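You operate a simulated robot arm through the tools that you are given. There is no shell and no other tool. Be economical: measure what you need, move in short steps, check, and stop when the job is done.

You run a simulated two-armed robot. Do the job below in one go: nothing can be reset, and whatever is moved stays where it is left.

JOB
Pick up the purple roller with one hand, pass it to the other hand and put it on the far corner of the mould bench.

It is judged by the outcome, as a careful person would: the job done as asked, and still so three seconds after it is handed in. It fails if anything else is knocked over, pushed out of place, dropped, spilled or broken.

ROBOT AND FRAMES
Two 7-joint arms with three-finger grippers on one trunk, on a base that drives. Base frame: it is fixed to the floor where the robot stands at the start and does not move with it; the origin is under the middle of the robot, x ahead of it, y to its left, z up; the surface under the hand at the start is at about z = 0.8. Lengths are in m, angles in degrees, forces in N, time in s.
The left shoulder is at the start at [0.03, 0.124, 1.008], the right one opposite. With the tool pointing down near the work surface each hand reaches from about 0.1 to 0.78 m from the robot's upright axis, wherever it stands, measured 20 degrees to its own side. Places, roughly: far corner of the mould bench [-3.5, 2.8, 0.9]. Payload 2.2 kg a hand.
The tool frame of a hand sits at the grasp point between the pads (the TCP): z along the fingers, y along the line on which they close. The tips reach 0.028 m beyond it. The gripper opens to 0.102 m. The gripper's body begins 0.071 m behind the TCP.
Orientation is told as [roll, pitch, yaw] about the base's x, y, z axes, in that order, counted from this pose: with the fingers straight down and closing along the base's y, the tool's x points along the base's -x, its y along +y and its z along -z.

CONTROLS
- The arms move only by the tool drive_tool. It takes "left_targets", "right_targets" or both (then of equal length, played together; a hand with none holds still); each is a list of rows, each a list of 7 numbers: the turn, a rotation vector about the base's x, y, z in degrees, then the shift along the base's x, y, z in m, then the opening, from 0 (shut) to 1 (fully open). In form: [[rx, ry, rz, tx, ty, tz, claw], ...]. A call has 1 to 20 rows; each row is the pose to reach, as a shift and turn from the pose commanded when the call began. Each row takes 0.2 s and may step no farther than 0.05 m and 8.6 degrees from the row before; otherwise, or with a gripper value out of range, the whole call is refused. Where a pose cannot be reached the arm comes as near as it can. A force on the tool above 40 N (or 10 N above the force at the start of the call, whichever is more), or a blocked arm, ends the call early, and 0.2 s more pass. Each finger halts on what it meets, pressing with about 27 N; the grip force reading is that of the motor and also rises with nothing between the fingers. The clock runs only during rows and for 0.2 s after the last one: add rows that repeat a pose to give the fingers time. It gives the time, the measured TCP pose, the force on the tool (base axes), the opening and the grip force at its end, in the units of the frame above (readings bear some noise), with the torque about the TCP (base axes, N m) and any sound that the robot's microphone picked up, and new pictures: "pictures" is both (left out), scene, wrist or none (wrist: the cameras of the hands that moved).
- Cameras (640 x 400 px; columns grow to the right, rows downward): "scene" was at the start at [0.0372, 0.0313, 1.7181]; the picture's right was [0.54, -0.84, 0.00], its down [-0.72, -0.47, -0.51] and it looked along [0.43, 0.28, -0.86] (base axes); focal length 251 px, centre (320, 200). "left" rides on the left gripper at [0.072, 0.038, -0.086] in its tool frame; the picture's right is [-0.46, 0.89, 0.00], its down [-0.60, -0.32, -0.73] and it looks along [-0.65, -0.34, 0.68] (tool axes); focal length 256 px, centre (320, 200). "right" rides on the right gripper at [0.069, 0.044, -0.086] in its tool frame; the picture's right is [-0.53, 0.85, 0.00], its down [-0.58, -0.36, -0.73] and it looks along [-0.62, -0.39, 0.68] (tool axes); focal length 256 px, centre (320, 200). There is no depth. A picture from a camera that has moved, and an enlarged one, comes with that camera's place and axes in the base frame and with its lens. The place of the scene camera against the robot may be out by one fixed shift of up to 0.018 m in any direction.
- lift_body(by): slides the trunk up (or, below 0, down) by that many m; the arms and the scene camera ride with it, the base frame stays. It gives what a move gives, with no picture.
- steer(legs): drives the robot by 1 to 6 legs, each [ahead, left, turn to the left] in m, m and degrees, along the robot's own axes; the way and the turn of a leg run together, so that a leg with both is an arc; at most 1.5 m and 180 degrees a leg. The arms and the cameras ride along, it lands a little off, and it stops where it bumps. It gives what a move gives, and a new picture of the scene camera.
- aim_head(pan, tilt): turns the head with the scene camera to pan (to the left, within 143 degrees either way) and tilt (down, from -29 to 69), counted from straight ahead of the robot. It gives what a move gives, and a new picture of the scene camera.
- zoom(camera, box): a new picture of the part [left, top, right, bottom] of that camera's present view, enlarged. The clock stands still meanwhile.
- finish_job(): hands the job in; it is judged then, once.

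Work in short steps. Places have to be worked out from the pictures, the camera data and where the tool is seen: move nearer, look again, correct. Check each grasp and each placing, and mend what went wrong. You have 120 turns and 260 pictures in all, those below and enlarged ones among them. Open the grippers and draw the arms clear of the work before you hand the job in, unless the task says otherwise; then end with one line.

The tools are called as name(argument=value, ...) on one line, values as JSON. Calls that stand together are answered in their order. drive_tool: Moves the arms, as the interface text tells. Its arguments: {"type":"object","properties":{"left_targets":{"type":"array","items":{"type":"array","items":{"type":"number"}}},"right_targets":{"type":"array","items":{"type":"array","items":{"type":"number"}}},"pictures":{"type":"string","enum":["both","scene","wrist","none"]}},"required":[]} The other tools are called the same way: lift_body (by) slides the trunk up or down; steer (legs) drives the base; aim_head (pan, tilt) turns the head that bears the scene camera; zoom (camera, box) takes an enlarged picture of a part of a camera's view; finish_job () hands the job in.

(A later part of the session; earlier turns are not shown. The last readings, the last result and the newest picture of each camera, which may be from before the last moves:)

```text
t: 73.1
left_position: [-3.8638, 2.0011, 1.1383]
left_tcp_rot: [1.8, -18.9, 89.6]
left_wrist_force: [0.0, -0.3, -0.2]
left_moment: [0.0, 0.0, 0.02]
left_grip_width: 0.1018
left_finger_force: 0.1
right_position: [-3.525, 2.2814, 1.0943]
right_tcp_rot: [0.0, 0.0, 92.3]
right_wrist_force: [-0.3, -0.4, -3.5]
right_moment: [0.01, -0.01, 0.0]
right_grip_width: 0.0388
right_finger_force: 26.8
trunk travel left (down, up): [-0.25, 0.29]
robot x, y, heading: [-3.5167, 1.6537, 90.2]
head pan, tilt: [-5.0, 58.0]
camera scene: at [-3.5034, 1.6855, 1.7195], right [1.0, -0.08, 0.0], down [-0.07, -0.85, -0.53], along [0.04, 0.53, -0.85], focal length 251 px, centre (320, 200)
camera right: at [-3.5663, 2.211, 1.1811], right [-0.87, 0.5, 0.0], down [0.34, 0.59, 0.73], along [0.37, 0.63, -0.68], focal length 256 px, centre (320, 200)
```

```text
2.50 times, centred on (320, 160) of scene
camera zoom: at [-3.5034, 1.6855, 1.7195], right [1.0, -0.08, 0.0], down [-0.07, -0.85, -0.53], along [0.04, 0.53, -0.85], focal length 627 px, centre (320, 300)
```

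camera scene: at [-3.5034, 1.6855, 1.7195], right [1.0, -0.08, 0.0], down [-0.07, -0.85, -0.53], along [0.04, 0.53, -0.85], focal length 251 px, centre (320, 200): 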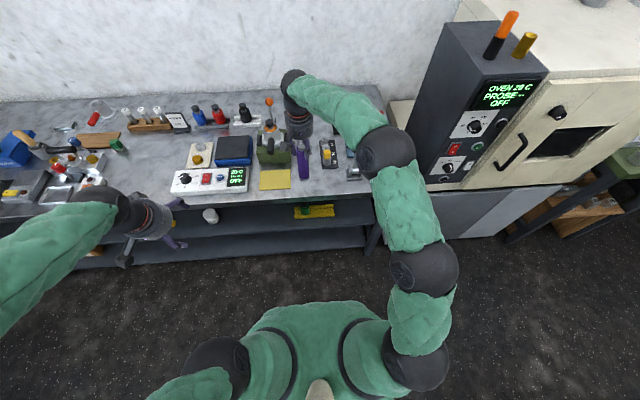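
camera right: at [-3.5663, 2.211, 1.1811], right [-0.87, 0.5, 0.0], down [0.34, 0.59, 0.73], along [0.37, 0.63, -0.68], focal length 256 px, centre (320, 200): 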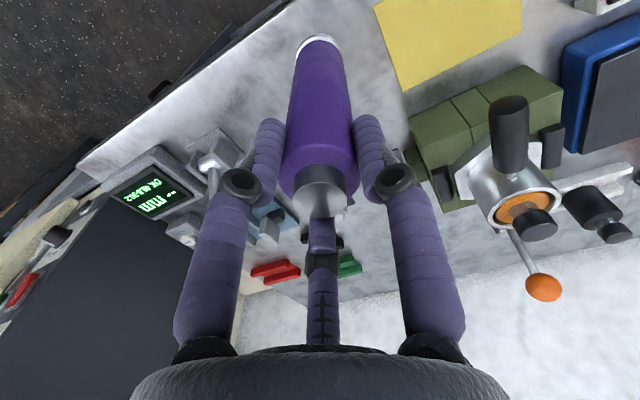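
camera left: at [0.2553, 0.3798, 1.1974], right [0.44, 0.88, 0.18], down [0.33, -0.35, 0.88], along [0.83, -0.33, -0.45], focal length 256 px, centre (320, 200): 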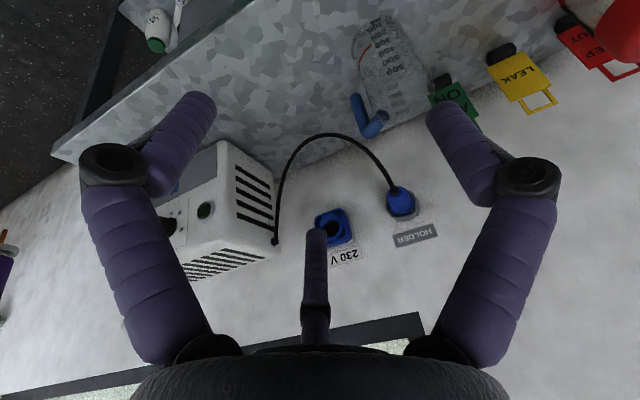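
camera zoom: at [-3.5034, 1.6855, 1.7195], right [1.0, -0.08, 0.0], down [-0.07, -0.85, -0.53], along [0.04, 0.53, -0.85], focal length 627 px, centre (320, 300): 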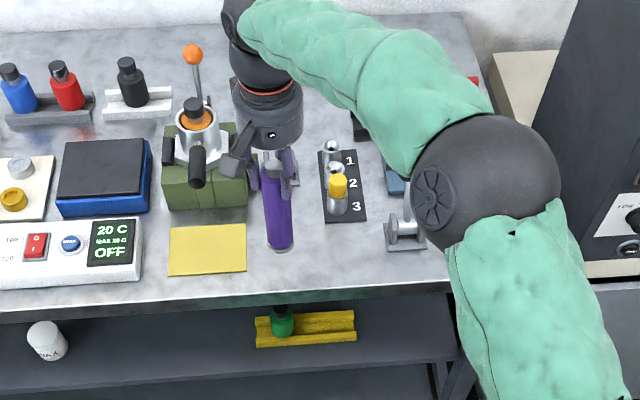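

The roller's foot is about 3 cm above the bench. I lower it in small steps and watch the force.

drive_tool(right_targets=[[0, 0, 0, 0, 0, -0.01, 0], [0, 0, 0, 0, 0, -0.018, 0], [0, 0, 0, 0, 0, -0.023, 0], [0, 0, 0, 0, 0, -0.026, 0], [0, 0, 0, 0, 0, -0.026, 0]], pictures="none")

zoom(camera="scene", box=[280, 120, 350, 190])

```text
t: 74.3
left_position: [-3.8632, 2.002, 1.1377]
left_tcp_rot: [1.9, -18.9, 89.5]
left_wrist_force: [-0.3, -0.7, 0.1]
left_moment: [-0.05, 0.0, -0.01]
left_grip_width: 0.102
left_finger_force: 0.2
right_position: [-3.5247, 2.2818, 1.0695]
right_tcp_rot: [-0.1, 0.1, 92.4]
right_wrist_force: [-0.1, 0.5, -3.9]
right_moment: [-0.01, 0.01, 0.01]
right_grip_width: 0.0386
right_finger_force: 27.1
trunk travel left (down, up): [-0.25, 0.29]
robot x, y, heading: [-3.52, 1.6485, 90.2]
head pan, tilt: [-5.0, 58.0]
```

```text
5.71 times, centred on (315, 155) of scene
camera zoom: at [-3.5032, 1.6852, 1.7195], right [1.0, -0.08, 0.0], down [-0.07, -0.85, -0.53], along [0.04, 0.53, -0.85], focal length 1433 px, centre (349, 457)
```

zoom: 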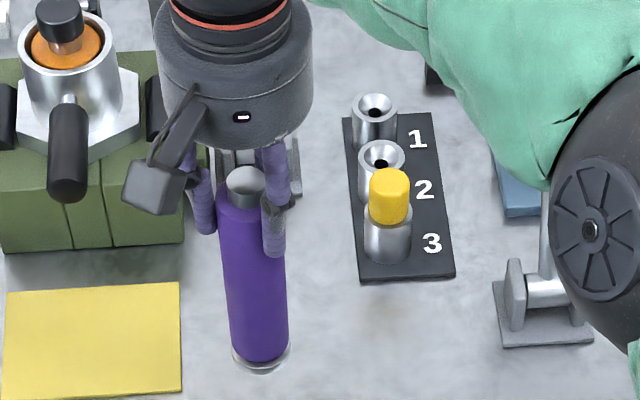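

drive_tool(right_targets=[[0, 0, 0, 0, 0, -0.004, 0], [0, 0, 0, 0, 0, -0.008, 0], [0, 0, 0, 0, 0, -0.011, 0], [0, 0, 0, 0, 0, -0.011, 0]], pictures="none")

```text
t: 75.3
left_position: [-3.8655, 2.0017, 1.1386]
left_tcp_rot: [1.8, -18.9, 89.5]
left_wrist_force: [-0.2, 0.3, 0.4]
left_moment: [-0.02, -0.01, -0.04]
left_grip_width: 0.1018
left_finger_force: 0.1
right_position: [-3.5251, 2.2817, 1.0585]
right_tcp_rot: [0.0, 0.1, 92.3]
right_wrist_force: [-0.3, 0.1, -2.6]
right_moment: [-0.01, -0.03, -0.02]
right_grip_width: 0.039
right_finger_force: 26.7
trunk travel left (down, up): [-0.25, 0.29]
robot x, y, heading: [-3.5213, 1.6495, 90.2]
head pan, tilt: [-5.0, 58.0]
```

No contact yet; I continue by millimetres.

drive_tool(right_targets=[[0, 0, 0, 0, 0, -0.003, 0], [0, 0, 0, 0, 0, -0.006, 0], [0, 0, 0, 0, 0, -0.006, 0]], pictures="none")

drive_tool(right_targets=[[0, 0, 0, 0, 0, -0.003, 0], [0, 0, 0, 0, 0, -0.003, 0]], pictures="none")

zoom(camera="scene", box=[280, 120, 350, 190])

```text
t: 76.1
left_position: [-3.8645, 2.0017, 1.137]
left_tcp_rot: [1.8, -18.9, 89.4]
left_wrist_force: [-0.6, 0.2, 0.6]
left_moment: [0.01, -0.02, 0.0]
left_grip_width: 0.102
left_finger_force: 0.0
right_position: [-3.5257, 2.2813, 1.0518]
right_tcp_rot: [-0.1, 0.1, 92.2]
right_wrist_force: [0.3, 0.0, -3.4]
right_moment: [0.02, 0.0, 0.01]
right_grip_width: 0.0388
right_finger_force: 27.4
trunk travel left (down, up): [-0.25, 0.29]
robot x, y, heading: [-3.5159, 1.6521, 90.6]
head pan, tilt: [-5.0, 58.0]
```

```text
t: 76.7
left_position: [-3.8642, 2.0011, 1.1373]
left_tcp_rot: [1.8, -19.0, 89.5]
left_wrist_force: [-0.2, 0.5, -0.2]
left_moment: [-0.03, 0.0, 0.02]
left_grip_width: 0.102
left_finger_force: 0.0
right_position: [-3.5262, 2.2819, 1.049]
right_tcp_rot: [0.0, 0.2, 92.2]
right_wrist_force: [0.6, 0.3, -3.4]
right_moment: [0.03, -0.01, -0.01]
right_grip_width: 0.0387
right_finger_force: 26.9
trunk travel left (down, up): [-0.25, 0.29]
robot x, y, heading: [-3.5218, 1.6494, 90.2]
head pan, tilt: [-5.0, 58.0]
```

```text
5.71 times, centred on (315, 155) of scene
camera zoom: at [-3.5032, 1.6851, 1.7195], right [1.0, -0.08, 0.0], down [-0.07, -0.85, -0.53], along [0.04, 0.53, -0.85], focal length 1433 px, centre (349, 457)
```

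zoom: 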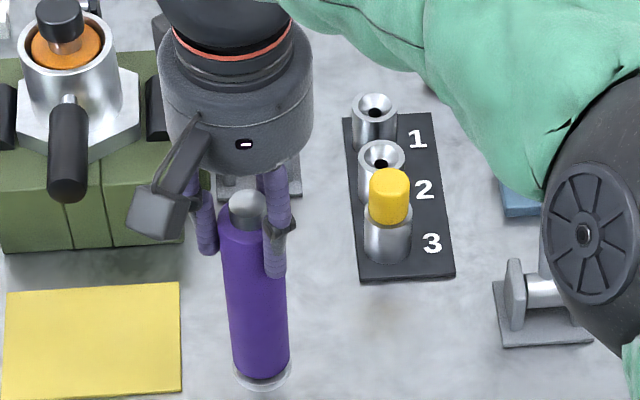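

drive_tool(right_targets=[[0, 0, 0, 0, 0, -0.004, 0], [0, 0, 0, 0, 0, -0.008, 0], [0, 0, 0, 0, 0, -0.008, 0]], pictures="none")

drive_tool(right_targets=[[0, 0, 0, 0, 0, -0.003, 0], [0, 0, 0, 0, 0, -0.003, 0]], pictures="none")

```text
t: 77.5
left_position: [-3.8657, 2.0029, 1.138]
left_tcp_rot: [1.8, -18.9, 89.6]
left_wrist_force: [-0.2, 0.3, 0.4]
left_moment: [0.02, -0.02, 0.04]
left_grip_width: 0.1024
left_finger_force: 0.1
right_position: [-3.5268, 2.2817, 1.0403]
right_tcp_rot: [0.0, 0.0, 92.4]
right_wrist_force: [0.0, -0.5, -3.5]
right_moment: [-0.03, 0.0, 0.0]
right_grip_width: 0.0387
right_finger_force: 26.9
trunk travel left (down, up): [-0.25, 0.29]
robot x, y, heading: [-3.5138, 1.6558, 90.3]
head pan, tilt: [-5.0, 58.0]
```

```text
t: 78.1
left_position: [-3.8638, 2.0024, 1.1369]
left_tcp_rot: [1.7, -18.9, 89.5]
left_wrist_force: [-0.4, 0.7, -0.1]
left_moment: [-0.01, -0.04, -0.03]
left_grip_width: 0.1021
left_finger_force: 0.1
right_position: [-3.5263, 2.282, 1.0382]
right_tcp_rot: [0.0, 0.0, 92.3]
right_wrist_force: [0.0, 0.4, -2.8]
right_moment: [0.0, 0.04, -0.03]
right_grip_width: 0.0386
right_finger_force: 27.4
trunk travel left (down, up): [-0.25, 0.29]
robot x, y, heading: [-3.522, 1.65, 90.5]
head pan, tilt: [-5.0, 58.0]
```

zoom(camera="scene", box=[280, 120, 350, 190])

zoom(camera="right", box=[220, 0, 420, 130])

```text
5.71 times, centred on (315, 155) of scene
camera zoom: at [-3.5032, 1.6851, 1.7195], right [1.0, -0.08, 0.0], down [-0.07, -0.85, -0.53], along [0.04, 0.53, -0.85], focal length 1433 px, centre (349, 457)
```

zoom: 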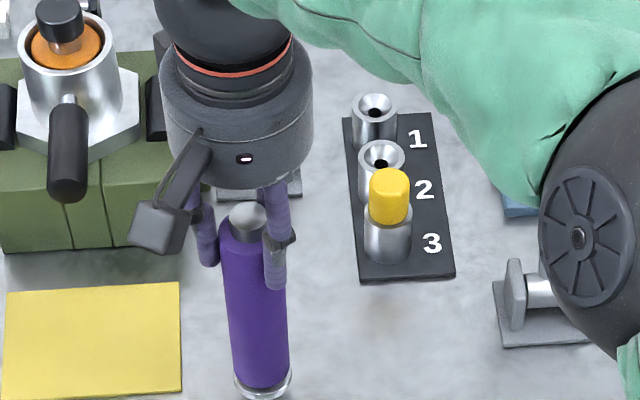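

```text
3.08 times, centred on (320, 65) of right
camera zoom: at [-3.5665, 2.2109, 1.1246], right [-0.87, 0.5, 0.0], down [0.34, 0.59, 0.73], along [0.37, 0.63, -0.68], focal length 788 px, centre (320, 615)
```

zoom: 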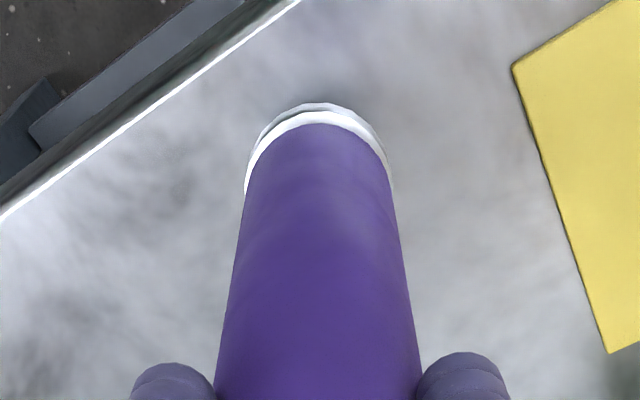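

The foot is at about 0.89 and parallax of the note suggests the bench top is about 0.87–0.88. I continue down in small steps.

drive_tool(right_targets=[[0, 0, 0, 0, 0, -0.004, 0], [0, 0, 0, 0, 0, -0.007, 0], [0, 0, 0, 0, 0, -0.007, 0]], pictures="none")

drive_tool(right_targets=[[0, 0, 0, 0, 0, -0.003, 0], [0, 0, 0, 0, 0, -0.003, 0]], pictures="none")

drive_tool(right_targets=[[0, 0, 0, 0, 0, -0.003, 0], [0, 0, 0, 0, 0, -0.003, 0]], pictures="none")

```text
t: 78.9
left_position: [-3.8647, 2.0017, 1.1385]
left_tcp_rot: [1.8, -18.8, 89.4]
left_wrist_force: [-0.1, 0.7, 0.4]
left_moment: [0.03, 0.02, 0.0]
left_grip_width: 0.1021
left_finger_force: 0.0
right_position: [-3.5275, 2.282, 1.0308]
right_tcp_rot: [0.1, -0.1, 92.4]
right_wrist_force: [-0.1, 0.4, -3.4]
right_moment: [0.01, 0.02, 0.0]
right_grip_width: 0.0386
right_finger_force: 27.2
trunk travel left (down, up): [-0.25, 0.29]
robot x, y, heading: [-3.5175, 1.6523, 90.6]
head pan, tilt: [-5.0, 58.0]
```

```text
t: 79.5
left_position: [-3.8648, 2.0011, 1.1392]
left_tcp_rot: [1.7, -18.9, 89.5]
left_wrist_force: [0.6, -0.9, -0.2]
left_moment: [-0.01, 0.04, -0.01]
left_grip_width: 0.1022
left_finger_force: 0.0
right_position: [-3.5273, 2.2826, 1.0278]
right_tcp_rot: [0.0, -0.1, 92.3]
right_wrist_force: [1.2, -0.2, -2.1]
right_moment: [0.0, 0.0, -0.02]
right_grip_width: 0.0389
right_finger_force: 26.4
trunk travel left (down, up): [-0.25, 0.29]
robot x, y, heading: [-3.516, 1.6522, 90.1]
head pan, tilt: [-5.0, 58.0]
```

```text
t: 80.1
left_position: [-3.8646, 2.0012, 1.1379]
left_tcp_rot: [1.8, -18.9, 89.4]
left_wrist_force: [-0.1, 0.1, -0.2]
left_moment: [-0.01, 0.01, 0.02]
left_grip_width: 0.102
left_finger_force: 0.1
right_position: [-3.5264, 2.2809, 1.0252]
right_tcp_rot: [0.0, 0.1, 92.3]
right_wrist_force: [-0.8, -0.2, -2.7]
right_moment: [0.0, -0.02, 0.0]
right_grip_width: 0.0386
right_finger_force: 27.0
trunk travel left (down, up): [-0.25, 0.29]
robot x, y, heading: [-3.5173, 1.6508, 90.4]
head pan, tilt: [-5.0, 58.0]
```

drive_tool(right_targets=[[0, 0, 0, 0, 0, -0.003, 0], [0, 0, 0, 0, 0, -0.003, 0]], pictures="none")

drive_tool(right_targets=[[0, 0, 0, 0, 0, -0.003, 0], [0, 0, 0, 0, 0, -0.003, 0]], pictures="none")

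zoom(camera="right", box=[220, 0, 420, 130])

```text
t: 80.7
left_position: [-3.8656, 2.0024, 1.1373]
left_tcp_rot: [1.8, -18.9, 89.5]
left_wrist_force: [-0.1, -0.6, -0.5]
left_moment: [0.01, -0.01, 0.0]
left_grip_width: 0.1019
left_finger_force: 0.0
right_position: [-3.525, 2.2827, 1.0205]
right_tcp_rot: [0.0, 0.1, 92.3]
right_wrist_force: [0.5, 0.3, -3.4]
right_moment: [-0.02, 0.0, 0.0]
right_grip_width: 0.0387
right_finger_force: 27.4
trunk travel left (down, up): [-0.25, 0.29]
robot x, y, heading: [-3.5144, 1.6518, 90.6]
head pan, tilt: [-5.0, 58.0]
```

```text
t: 81.3
left_position: [-3.8626, 2.0021, 1.1378]
left_tcp_rot: [1.8, -18.8, 89.5]
left_wrist_force: [0.1, 0.0, -0.1]
left_moment: [0.02, 0.03, -0.01]
left_grip_width: 0.1022
left_finger_force: 0.1
right_position: [-3.5257, 2.2812, 1.018]
right_tcp_rot: [0.0, 0.0, 92.3]
right_wrist_force: [0.8, -0.3, -2.6]
right_moment: [-0.05, 0.05, 0.02]
right_grip_width: 0.0388
right_finger_force: 26.6
trunk travel left (down, up): [-0.25, 0.29]
robot x, y, heading: [-3.5178, 1.648, 90.2]
head pan, tilt: [-5.0, 58.0]
```

```text
3.08 times, centred on (320, 65) of right
camera zoom: at [-3.5662, 2.2108, 1.1058], right [-0.87, 0.5, 0.0], down [0.34, 0.59, 0.73], along [0.37, 0.63, -0.68], focal length 788 px, centre (320, 615)
```

zoom: 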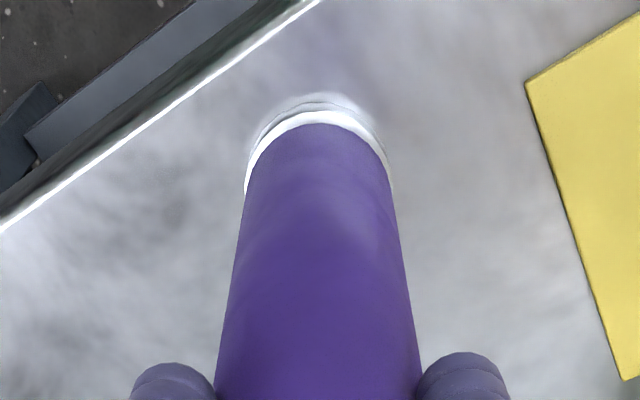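

drive_tool(right_targets=[[0, 0, 0, 0, 0, -0.003, 0], [0, 0, 0, 0, 0, -0.006, 0], [0, 0, 0, 0, 0, -0.006, 0]], pictures="none")

drive_tool(right_targets=[[0, 0, 0, 0, 0, -0.003, 0], [0, 0, 0, 0, 0, -0.003, 0]], pictures="none")

drive_tool(right_targets=[[0, 0, 0, 0, 0, -0.003, 0], [0, 0, 0, 0, 0, -0.003, 0]], pictures="none")

```text
t: 82.1
left_position: [-3.8633, 1.9983, 1.1395]
left_tcp_rot: [1.9, -19.1, 89.5]
left_wrist_force: [0.7, -0.4, -0.1]
left_moment: [0.0, -0.02, 0.02]
left_grip_width: 0.1021
left_finger_force: 0.0
right_position: [-3.5245, 2.281, 1.0189]
right_tcp_rot: [0.1, -0.4, 92.3]
right_wrist_force: [1.2, -5.9, 30.6]
right_moment: [-0.46, -0.13, 0.01]
right_grip_width: 0.039
right_finger_force: 26.9
trunk travel left (down, up): [-0.25, 0.29]
robot x, y, heading: [-3.5195, 1.6491, 90.3]
head pan, tilt: [-5.0, 58.0]
```

```text
t: 82.7
left_position: [-3.8641, 1.9991, 1.1401]
left_tcp_rot: [1.7, -19.0, 89.6]
left_wrist_force: [-0.6, -0.1, -0.3]
left_moment: [0.02, 0.0, 0.0]
left_grip_width: 0.1019
left_finger_force: 0.1
right_position: [-3.5264, 2.2811, 1.013]
right_tcp_rot: [0.1, -0.4, 92.2]
right_wrist_force: [-0.5, -2.6, 35.6]
right_moment: [-0.02, 0.0, 0.03]
right_grip_width: 0.039
right_finger_force: 26.7
trunk travel left (down, up): [-0.25, 0.29]
robot x, y, heading: [-3.5162, 1.6509, 90.2]
head pan, tilt: [-5.0, 58.0]
```

```text
t: 83.3
left_position: [-3.8638, 1.9985, 1.1401]
left_tcp_rot: [1.7, -19.1, 89.5]
left_wrist_force: [-1.0, 0.9, 0.0]
left_moment: [0.01, -0.02, 0.04]
left_grip_width: 0.1021
left_finger_force: 0.0
right_position: [-3.526, 2.2808, 1.0107]
right_tcp_rot: [0.1, -0.4, 92.3]
right_wrist_force: [0.1, 0.3, 35.1]
right_moment: [-0.05, -0.01, -0.01]
right_grip_width: 0.039
right_finger_force: 26.7
trunk travel left (down, up): [-0.25, 0.29]
robot x, y, heading: [-3.5177, 1.6527, 90.4]
head pan, tilt: [-5.0, 58.0]
```

The roller is firmly on the bench (35 N). I ease up slightly to relieve the press, then open.

drive_tool(right_targets=[[0, 0, 0, 0, 0, 0.003, 0], [0, 0, 0, 0, 0, 0.004, 0.3], [0, 0, 0, 0, 0, 0.004, 0.45], [0, 0, 0, 0, 0, 0.004, 0.6], [0, 0, 0, 0, 0, 0.004, 0.75], [0, 0, 0, 0, 0, 0.004, 0.75]])

zoom(camera="scene", box=[280, 120, 350, 190])

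```text
t: 84.7
left_position: [-3.8652, 2.0016, 1.1386]
left_tcp_rot: [1.7, -18.9, 89.5]
left_wrist_force: [0.7, 1.2, 0.4]
left_moment: [0.03, -0.02, 0.01]
left_grip_width: 0.1022
left_finger_force: 0.0
right_position: [-3.5262, 2.2817, 1.0104]
right_tcp_rot: [0.0, 0.0, 92.2]
right_wrist_force: [-0.4, -0.2, 0.3]
right_moment: [0.0, 0.03, -0.02]
right_grip_width: 0.0765
right_finger_force: 0.1
trunk travel left (down, up): [-0.25, 0.29]
robot x, y, heading: [-3.5173, 1.6522, 90.1]
head pan, tilt: [-5.0, 58.0]
camera scene: at [-3.5032, 1.685, 1.7195], right [1.0, -0.08, 0.0], down [-0.07, -0.85, -0.53], along [0.04, 0.53, -0.85], focal length 251 px, centre (320, 200)
camera right: at [-3.5663, 2.2106, 1.0974], right [-0.87, 0.5, 0.0], down [0.34, 0.59, 0.73], along [0.37, 0.63, -0.68], focal length 256 px, centre (320, 200)
```

scene: 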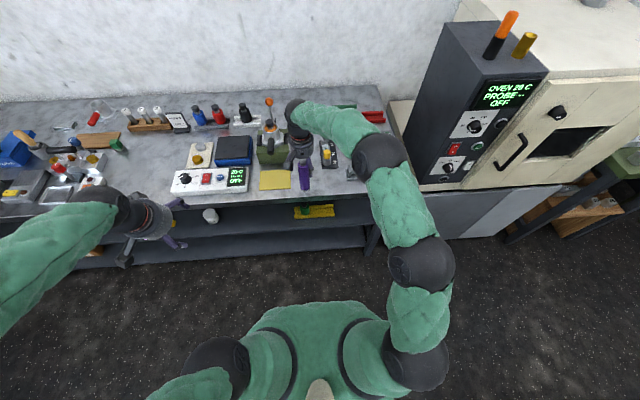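
right: 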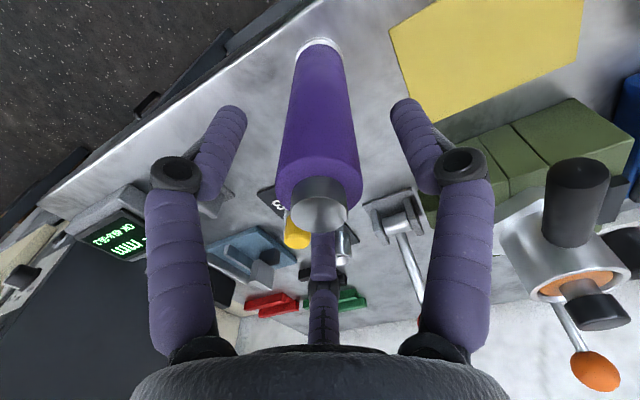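

```text
5.71 times, centred on (315, 155) of scene
camera zoom: at [-3.5032, 1.685, 1.7195], right [1.0, -0.08, 0.0], down [-0.07, -0.85, -0.53], along [0.04, 0.53, -0.85], focal length 1433 px, centre (349, 457)
```

zoom: 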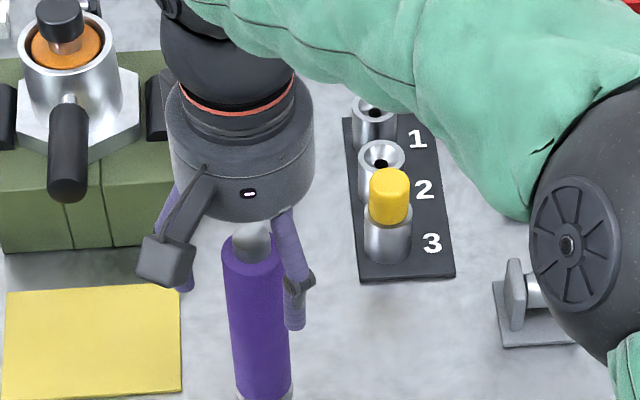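

The roller stands free. I lift the right hand clear, draw it back and pitch it forward 60° for the side grip.

drive_tool(right_targets=[[0, 0, 0, 0, 0, 0.04, 0.8], [0, 0, 0, 0, 0, 0.085, 0.9], [0, 0, 0, 0, 0, 0.13, 1], [6, 0, 0, 0, -0.03, 0.14, 1], [14, 0, 0, 0, -0.07, 0.14, 1], [22, 0, 0, 0, -0.11, 0.14, 1], [30, 0, 0, 0, -0.14, 0.14, 1], [38, 0, 0, 0, -0.16, 0.14, 1], [46, 0, 0, 0, -0.17, 0.13, 1], [54, 0, 0, 0.003, -0.17, 0.12, 1], [60, 0, 0, 0.006, -0.17, 0.1, 1], [60, 0, 0, 0.006, -0.17, 0.1, 1]])

zoom(camera="scene", box=[260, 110, 360, 210])

```text
t: 87.3
left_position: [-3.8641, 2.001, 1.1378]
left_tcp_rot: [1.8, -18.8, 89.6]
left_wrist_force: [0.3, -0.7, -0.7]
left_moment: [0.02, 0.02, 0.01]
left_grip_width: 0.1023
left_finger_force: 0.0
right_position: [-3.5189, 2.1109, 1.1116]
right_tcp_rot: [-3.8, -59.9, 94.5]
right_wrist_force: [0.0, -0.7, 0.6]
right_moment: [0.03, 0.02, 0.01]
right_grip_width: 0.1019
right_finger_force: 0.0
trunk travel left (down, up): [-0.25, 0.29]
robot x, y, heading: [-3.518, 1.6508, 90.2]
head pan, tilt: [-5.0, 58.0]
camera scene: at [-3.5032, 1.6847, 1.7195], right [1.0, -0.08, 0.0], down [-0.07, -0.85, -0.53], along [0.04, 0.53, -0.85], focal length 251 px, centre (320, 200)
camera right: at [-3.5603, 2.0012, 1.0931], right [-0.87, 0.25, 0.43], down [0.34, -0.34, 0.88], along [0.37, 0.91, 0.21], focal length 256 px, centre (320, 200)
```

scene: 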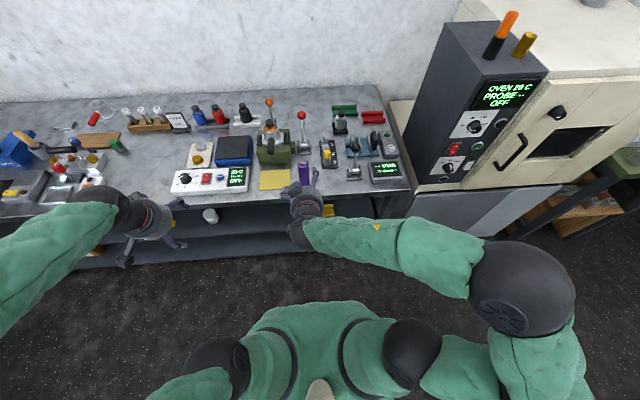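
right: 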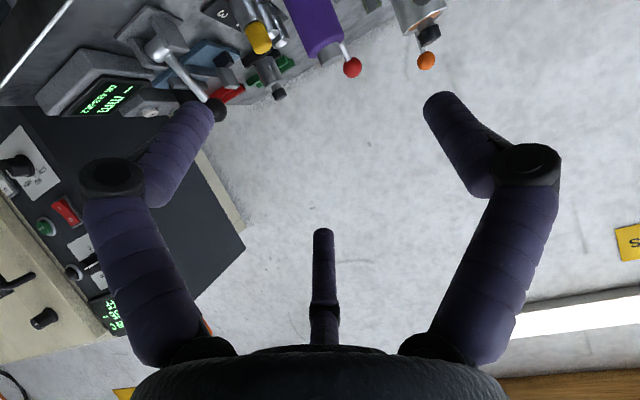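

```text
4.00 times, centred on (310, 160) of scene
camera zoom: at [-3.5032, 1.6847, 1.7195], right [1.0, -0.08, 0.0], down [-0.07, -0.85, -0.53], along [0.04, 0.53, -0.85], focal length 1003 px, centre (360, 360)
```

zoom: 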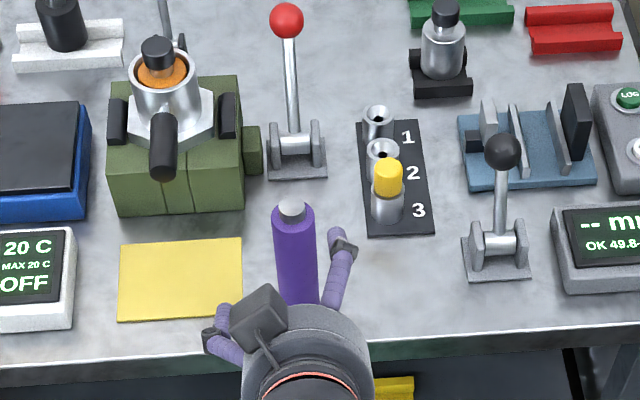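

The roller stands upright. I lower the hand to grip height (z≈0.97), short of the roller.

drive_tool(right_targets=[[0, 0, 0, 0, 0, -0.04, 1], [0, 0, 0, 0, 0, -0.08, 1], [0, 0, 0, 0, 0.015, -0.12, 1], [0, 0, 0, 0, 0.03, -0.14, 1], [0, 0, 0, 0, 0.03, -0.14, 1]])

zoom(camera="scene", box=[260, 110, 360, 210])

```text
t: 88.5
left_position: [-3.8646, 2.0003, 1.1379]
left_tcp_rot: [1.8, -18.9, 89.5]
left_wrist_force: [-0.9, 0.2, -0.9]
left_moment: [0.0, 0.01, -0.03]
left_grip_width: 0.1021
left_finger_force: 0.1
right_position: [-3.5203, 2.1416, 0.9697]
right_tcp_rot: [-3.9, -60.0, 94.6]
right_wrist_force: [-0.3, 0.4, 0.0]
right_moment: [0.01, 0.01, -0.02]
right_grip_width: 0.102
right_finger_force: 0.0
trunk travel left (down, up): [-0.25, 0.29]
robot x, y, heading: [-3.5225, 1.6496, 90.2]
head pan, tilt: [-5.0, 58.0]
camera scene: at [-3.5033, 1.6847, 1.7195], right [1.0, -0.08, 0.0], down [-0.07, -0.85, -0.53], along [0.04, 0.53, -0.85], focal length 251 px, centre (320, 200)
camera right: at [-3.5606, 2.032, 0.9526], right [-0.87, 0.25, 0.43], down [0.34, -0.34, 0.88], along [0.37, 0.91, 0.21], focal length 256 px, centre (320, 200)
```

scene: 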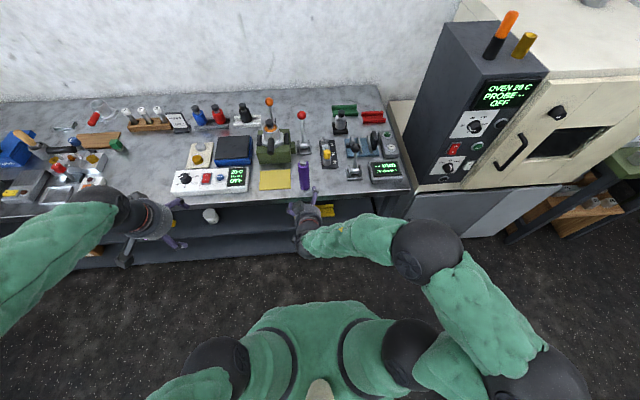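
right: 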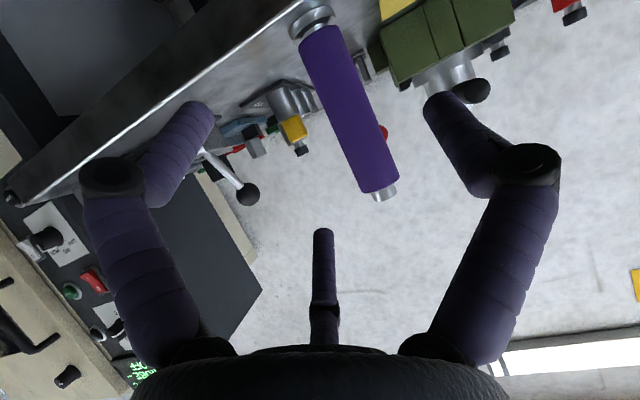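

```text
4.00 times, centred on (310, 160) of scene
camera zoom: at [-3.5033, 1.6847, 1.7195], right [1.0, -0.08, 0.0], down [-0.07, -0.85, -0.53], along [0.04, 0.53, -0.85], focal length 1003 px, centre (360, 360)
```

zoom: 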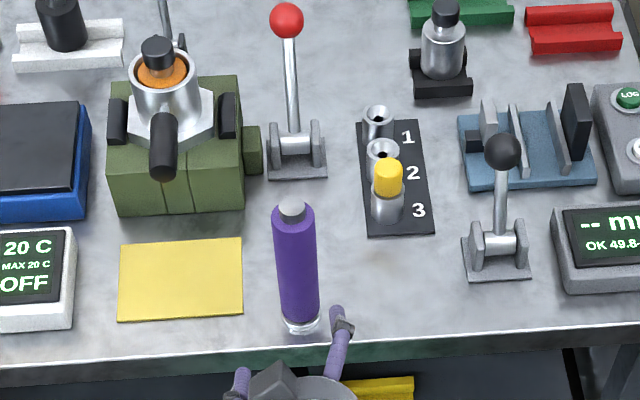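

The roller axis reads (−3.525, 2.282), foot at z≈0.86; the lane is aligned. I advance and then close.

drive_tool(right_targets=[[0, 0, 0, 0, 0.04, 0, 1], [0, 0, 0, 0, 0.08, 0, 1], [0, 0, 0, 0, 0.115, 0, 1], [0, 0, 0, 0, 0.14, 0, 1], [0, 0, 0, 0, 0.14, 0, 1]], pictures="wrist")

zoom(camera="scene", box=[260, 110, 360, 210])

```text
t: 89.7
left_position: [-3.8646, 2.0011, 1.1386]
left_tcp_rot: [1.7, -19.0, 89.5]
left_wrist_force: [1.0, -1.3, -0.3]
left_moment: [0.01, 0.02, -0.01]
left_grip_width: 0.102
left_finger_force: 0.1
right_position: [-3.5202, 2.2831, 0.9711]
right_tcp_rot: [-4.0, -59.9, 94.5]
right_wrist_force: [0.7, -0.5, 0.1]
right_moment: [0.01, -0.01, 0.02]
right_grip_width: 0.1019
right_finger_force: 0.0
trunk travel left (down, up): [-0.25, 0.29]
robot x, y, heading: [-3.5136, 1.6514, 90.1]
head pan, tilt: [-5.0, 58.0]
camera right: at [-3.5603, 2.1722, 0.9532], right [-0.87, 0.25, 0.43], down [0.34, -0.34, 0.88], along [0.37, 0.91, 0.21], focal length 256 px, centre (320, 200)
```

right: 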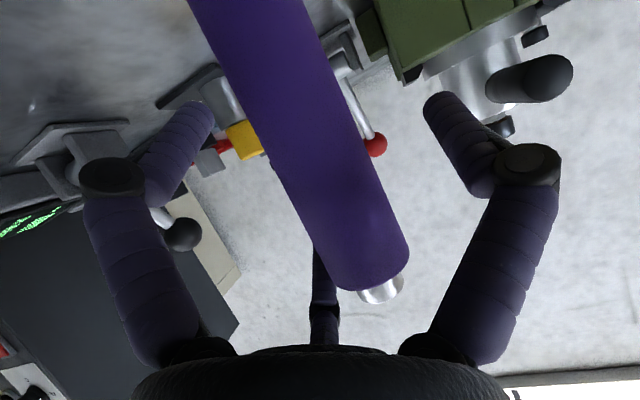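

```text
4.00 times, centred on (310, 160) of scene
camera zoom: at [-3.5032, 1.6844, 1.7195], right [1.0, -0.08, 0.0], down [-0.07, -0.85, -0.53], along [0.04, 0.53, -0.85], focal length 1003 px, centre (360, 360)
```

zoom: 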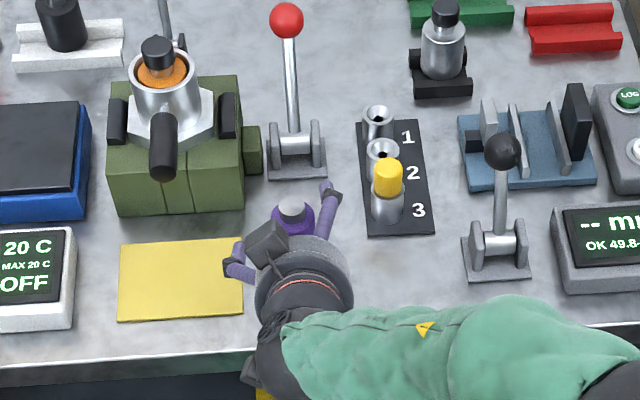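

drive_tool(right_targets=[[0, 0, 0, 0, 0, 0, 0.6], [0, 0, 0, 0, 0, 0, 0.3], [0, 0, 0, 0, 0, 0, 0], [0, 0, 0, 0, 0, 0, 0], [0, 0, 0, 0, 0, 0, 0]], pictures="wrist")

drive_tool(right_targets=[[0, 0, 0, 0, 0, 0.02, 0], [0, 0, 0, 0, 0, 0.06, 0], [0, 0, 0, 0, 0, 0.1, 0], [0, 0, 0, 0, 0, 0.14, 0], [0, 0, 0, 0, 0, 0.16, 0], [0, 0, 0, 0, 0, 0.16, 0]])

```text
t: 90.9
left_position: [-3.8647, 2.0017, 1.1387]
left_tcp_rot: [1.8, -19.0, 89.5]
left_wrist_force: [0.7, -0.1, 0.2]
left_moment: [-0.02, 0.01, 0.01]
left_grip_width: 0.102
left_finger_force: 0.1
right_position: [-3.5182, 2.2837, 0.9709]
right_tcp_rot: [-3.9, -59.9, 94.4]
right_wrist_force: [0.6, -0.5, 4.1]
right_moment: [-0.02, 0.09, 0.03]
right_grip_width: 0.0558
right_finger_force: 27.0
trunk travel left (down, up): [-0.25, 0.29]
robot x, y, heading: [-3.5222, 1.6534, 90.2]
head pan, tilt: [-5.0, 58.0]
camera right: at [-3.5603, 2.1722, 0.9536], right [-0.87, 0.25, 0.43], down [0.34, -0.34, 0.88], along [0.37, 0.91, 0.21], focal length 256 px, centre (320, 200)
```

right: 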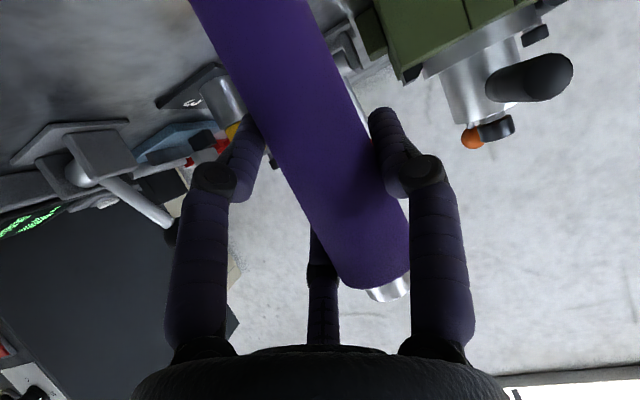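

```text
t: 92.3
left_position: [-3.8653, 2.0007, 1.1385]
left_tcp_rot: [1.8, -18.9, 89.5]
left_wrist_force: [-0.1, 0.0, 0.3]
left_moment: [0.0, 0.03, -0.01]
left_grip_width: 0.1019
left_finger_force: 0.1
right_position: [-3.5194, 2.2829, 1.1311]
right_tcp_rot: [-4.0, -59.9, 94.6]
right_wrist_force: [0.1, -0.4, -4.3]
right_moment: [0.01, -0.01, 0.04]
right_grip_width: 0.0553
right_finger_force: 27.1
trunk travel left (down, up): [-0.25, 0.29]
robot x, y, heading: [-3.5247, 1.6529, 90.3]
head pan, tilt: [-5.0, 58.0]
camera scene: at [-3.5032, 1.6852, 1.7195], right [1.0, -0.08, 0.0], down [-0.07, -0.85, -0.53], along [0.04, 0.53, -0.85], focal length 251 px, centre (320, 200)
camera right: at [-3.5599, 2.1717, 1.1133], right [-0.87, 0.25, 0.43], down [0.34, -0.34, 0.88], along [0.37, 0.91, 0.21], focal length 256 px, centre (320, 200)
```

scene: 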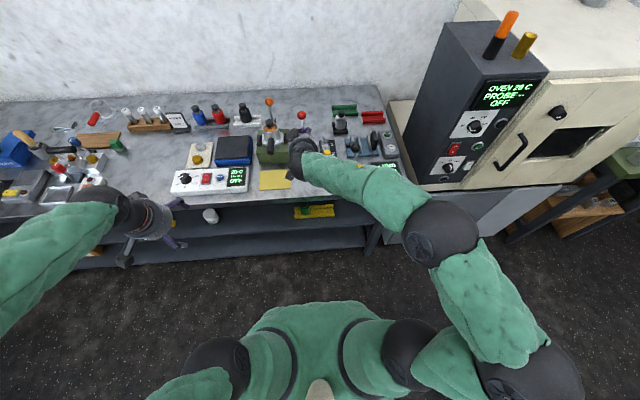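
right: 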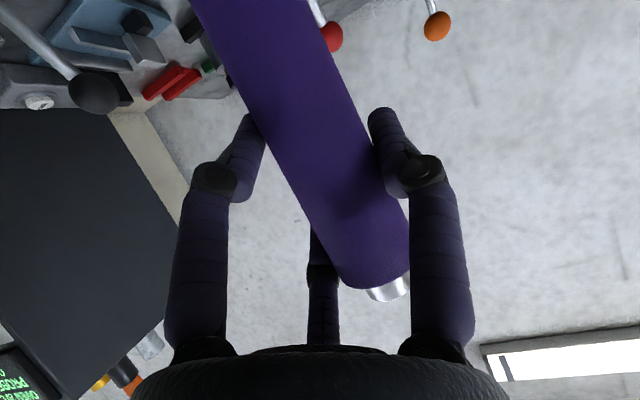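

It is gripped from the side and lifted (4 N). I raise it further and tuck back a little, then edge the base toward the bench.

drive_tool(right_targets=[[0, 0, 0, 0.01, -0.02, 0.03, 0], [0, 0, 0, 0.03, -0.04, 0.06, 0], [0, 0, 0, 0.05, -0.06, 0.08, 0], [0, 0, 0, 0.06, -0.08, 0.08, 0], [0, 0, 0, 0.06, -0.08, 0.08, 0]], pictures="none")

steer(legs=[[0.12, 0.06, 0]])

aim_head(pan=0, tilt=69)

```text
t: 93.5
left_position: [-3.8646, 2.0032, 1.1377]
left_tcp_rot: [1.8, -18.8, 89.5]
left_wrist_force: [-0.5, -0.1, -0.5]
left_moment: [0.0, 0.01, 0.01]
left_grip_width: 0.102
left_finger_force: 0.1
right_position: [-3.4605, 2.2016, 1.2117]
right_tcp_rot: [-4.1, -59.7, 94.6]
right_wrist_force: [0.3, -0.5, -3.0]
right_moment: [0.02, -0.03, 0.0]
right_grip_width: 0.0551
right_finger_force: 27.1
trunk travel left (down, up): [-0.25, 0.29]
robot x, y, heading: [-3.5218, 1.651, 90.3]
head pan, tilt: [-5.0, 58.0]
```

```text
t: 94.8
left_position: [-3.9259, 2.1235, 1.1364]
left_tcp_rot: [1.7, -18.8, 89.5]
left_wrist_force: [-0.6, 0.6, -0.6]
left_moment: [-0.04, -0.03, 0.0]
left_grip_width: 0.102
left_finger_force: 0.0
right_position: [-3.5218, 2.3232, 1.2101]
right_tcp_rot: [-4.0, -59.8, 94.6]
right_wrist_force: [-0.4, 0.5, -4.0]
right_moment: [0.0, -0.03, 0.0]
right_grip_width: 0.0553
right_finger_force: 26.9
trunk travel left (down, up): [-0.25, 0.29]
robot x, y, heading: [-3.5839, 1.7715, 90.1]
head pan, tilt: [-5.0, 58.0]
camera scene: at [-3.5652, 1.8068, 1.7194], right [1.0, -0.08, 0.0], down [-0.07, -0.85, -0.53], along [0.04, 0.53, -0.85], focal length 251 px, centre (320, 200)
```

scene: 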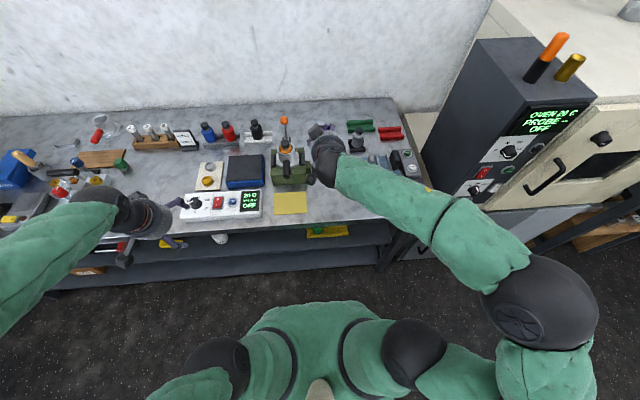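

```text
t: 95.5
left_position: [-3.9254, 2.1205, 1.1381]
left_tcp_rot: [1.8, -18.9, 89.5]
left_wrist_force: [-0.4, -0.8, -0.2]
left_moment: [0.04, 0.0, 0.02]
left_grip_width: 0.1019
left_finger_force: 0.0
right_position: [-3.521, 2.3203, 1.2114]
right_tcp_rot: [-3.8, -59.9, 94.5]
right_wrist_force: [0.5, -0.2, -3.0]
right_moment: [0.0, 0.01, 0.0]
right_grip_width: 0.0556
right_finger_force: 26.9
trunk travel left (down, up): [-0.25, 0.29]
robot x, y, heading: [-3.5796, 1.766, 90.3]
head pan, tilt: [0.0, 68.8]
camera scene: at [-3.5698, 1.7916, 1.7078], right [1.0, 0.0, 0.0], down [0.0, -0.93, -0.36], along [0.0, 0.36, -0.93], focal length 251 px, centre (320, 200)
```

scene: 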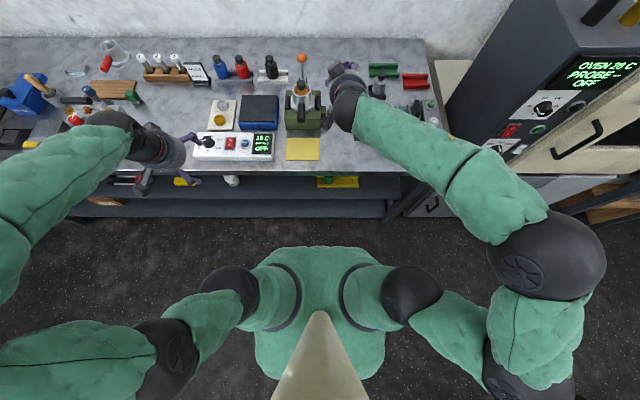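

The bench front is at y≈2.23. I go 0.07 m nearer (no nearer than at the start table) and then reach out high to test the range.

steer(legs=[[0.07, 0.0, 0]])

aim_head(pan=-5, tilt=52)

zoom(camera="scene", box=[240, 80, 480, 230])

```text
t: 96.5
left_position: [-3.925, 2.193, 1.1365]
left_tcp_rot: [1.7, -18.8, 89.4]
left_wrist_force: [0.3, 0.2, -0.5]
left_moment: [-0.03, 0.0, -0.01]
left_grip_width: 0.102
left_finger_force: 0.2
right_position: [-3.5211, 2.3918, 1.2095]
right_tcp_rot: [-4.0, -59.7, 94.6]
right_wrist_force: [0.0, 0.9, -3.6]
right_moment: [0.01, -0.03, -0.01]
right_grip_width: 0.055
right_finger_force: 27.3
trunk travel left (down, up): [-0.25, 0.29]
robot x, y, heading: [-3.5782, 1.8417, 90.2]
head pan, tilt: [0.0, 68.8]
camera scene: at [-3.5705, 1.8644, 1.7077], right [1.0, 0.0, 0.0], down [0.0, -0.93, -0.36], along [0.0, 0.36, -0.93], focal length 251 px, centre (320, 200)
```

scene: 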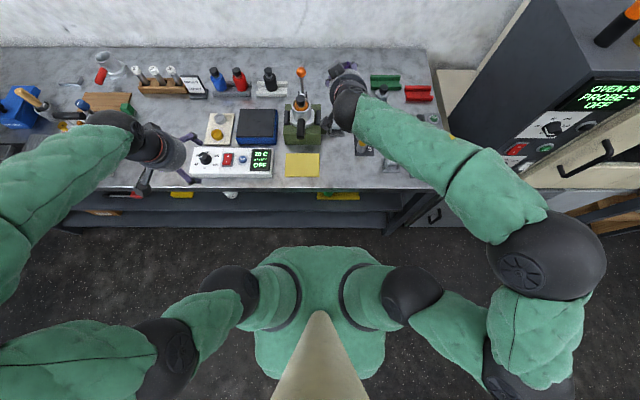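

```text
t: 97.3
left_position: [-3.9259, 2.1909, 1.1369]
left_tcp_rot: [1.8, -18.9, 89.4]
left_wrist_force: [0.0, -0.7, 0.6]
left_moment: [0.01, -0.01, -0.01]
left_grip_width: 0.1021
left_finger_force: 0.1
right_position: [-3.5213, 2.3905, 1.2108]
right_tcp_rot: [-4.0, -59.8, 94.6]
right_wrist_force: [-0.8, -0.3, -2.4]
right_moment: [-0.01, -0.03, -0.03]
right_grip_width: 0.0553
right_finger_force: 26.6
trunk travel left (down, up): [-0.25, 0.29]
robot x, y, heading: [-3.5771, 1.8399, 90.3]
head pan, tilt: [-5.0, 52.0]
camera scene: at [-3.564, 1.8804, 1.727], right [1.0, -0.08, 0.0], down [-0.06, -0.79, -0.61], along [0.05, 0.61, -0.79], focal length 251 px, centre (320, 200)
```

scene: 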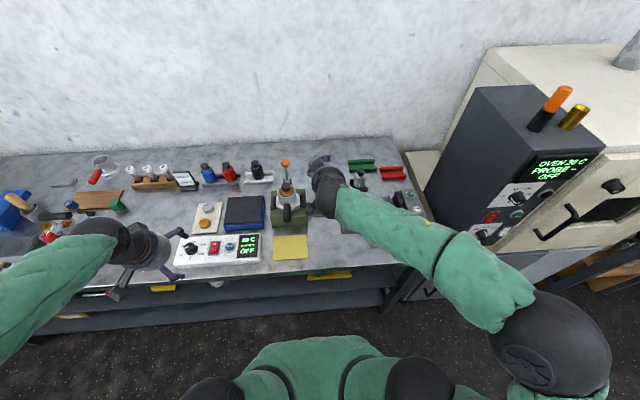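

```text
2.67 times, centred on (360, 155) of scene
camera zoom: at [-3.564, 1.8804, 1.727], right [1.0, -0.08, 0.0], down [-0.06, -0.79, -0.61], along [0.05, 0.61, -0.79], focal length 669 px, centre (213, 320)
```

zoom: 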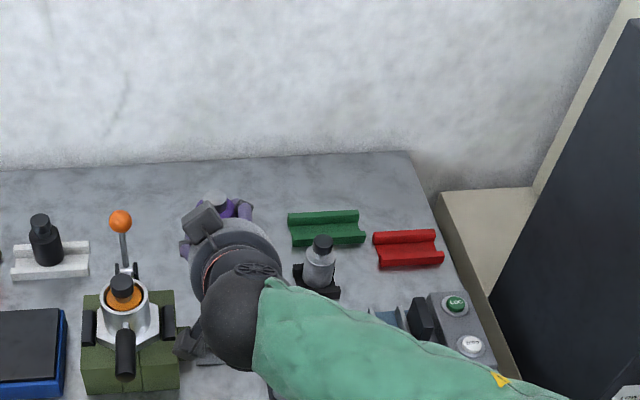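

Reaching out high toward (−3.43, 2.79) to test range.

drive_tool(right_targets=[[0, 0, 0, 0.01, 0.045, 0, 0], [0, 0, 0, 0.02, 0.09, 0, 0], [0, 0, 0, 0.03, 0.135, 0, 0], [0, 0, 0, 0.04, 0.18, 0, 0], [0, 0, 0, 0.05, 0.225, 0, 0], [0, 0, 0, 0.06, 0.27, 0, 0], [0, 0, 0, 0.07, 0.315, 0, 0], [0, 0, 0, 0.08, 0.355, 0, 0], [0, 0, 0, 0.09, 0.4, 0, 0], [0, 0, 0, 0.09, 0.4, 0, 0]])

zoom(camera="scene", box=[240, 80, 480, 230])

```text
t: 99.5
left_position: [-3.9273, 2.1938, 1.1364]
left_tcp_rot: [1.7, -18.7, 89.4]
left_wrist_force: [-0.8, 1.1, -0.9]
left_moment: [-0.07, -0.03, -0.03]
left_grip_width: 0.1018
left_finger_force: 0.0
right_position: [-3.4336, 2.7814, 1.2132]
right_tcp_rot: [-3.9, -60.2, 94.6]
right_wrist_force: [0.5, 1.2, -1.5]
right_moment: [-0.13, 0.0, 0.01]
right_grip_width: 0.0553
right_finger_force: 27.0
right hand out of reach, approached as far as the arm can: row 9, 10
trunk travel left (down, up): [-0.25, 0.29]
robot x, y, heading: [-3.5816, 1.8408, 90.2]
head pan, tilt: [-5.0, 52.0]
camera scene: at [-3.5662, 1.8866, 1.727], right [1.0, -0.08, 0.0], down [-0.06, -0.79, -0.61], along [0.05, 0.61, -0.79], focal length 251 px, centre (320, 200)
camera right: at [-3.4741, 2.671, 1.1951], right [-0.87, 0.25, 0.43], down [0.34, -0.34, 0.88], along [0.37, 0.91, 0.21], focal length 256 px, centre (320, 200)
```

scene: 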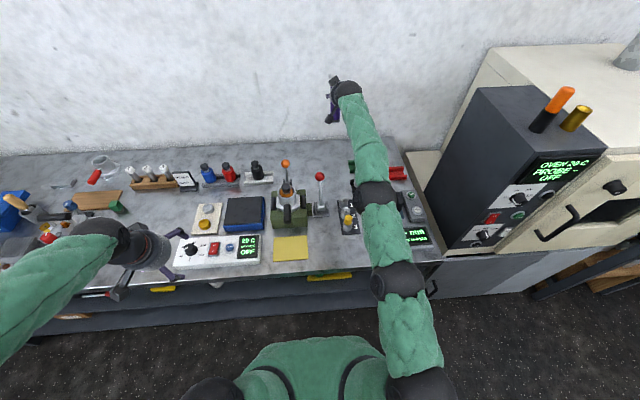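
right: 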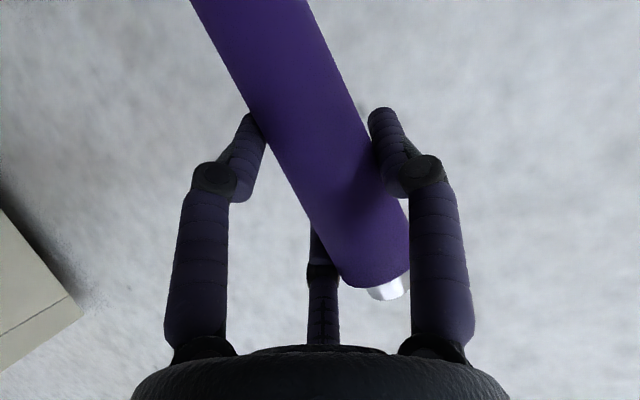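

```text
2.67 times, centred on (360, 155) of scene
camera zoom: at [-3.5662, 1.8866, 1.727], right [1.0, -0.08, 0.0], down [-0.06, -0.79, -0.61], along [0.05, 0.61, -0.79], focal length 669 px, centre (213, 320)
```

zoom: 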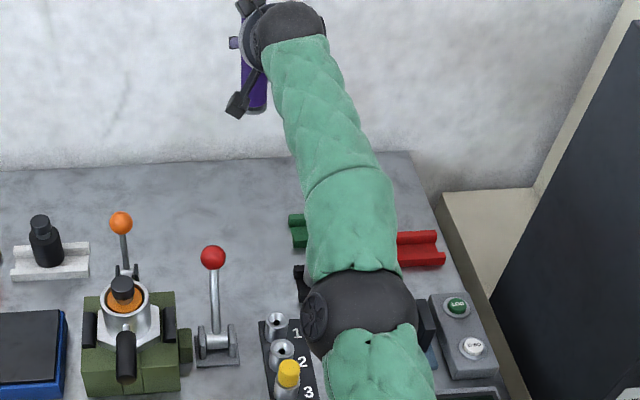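

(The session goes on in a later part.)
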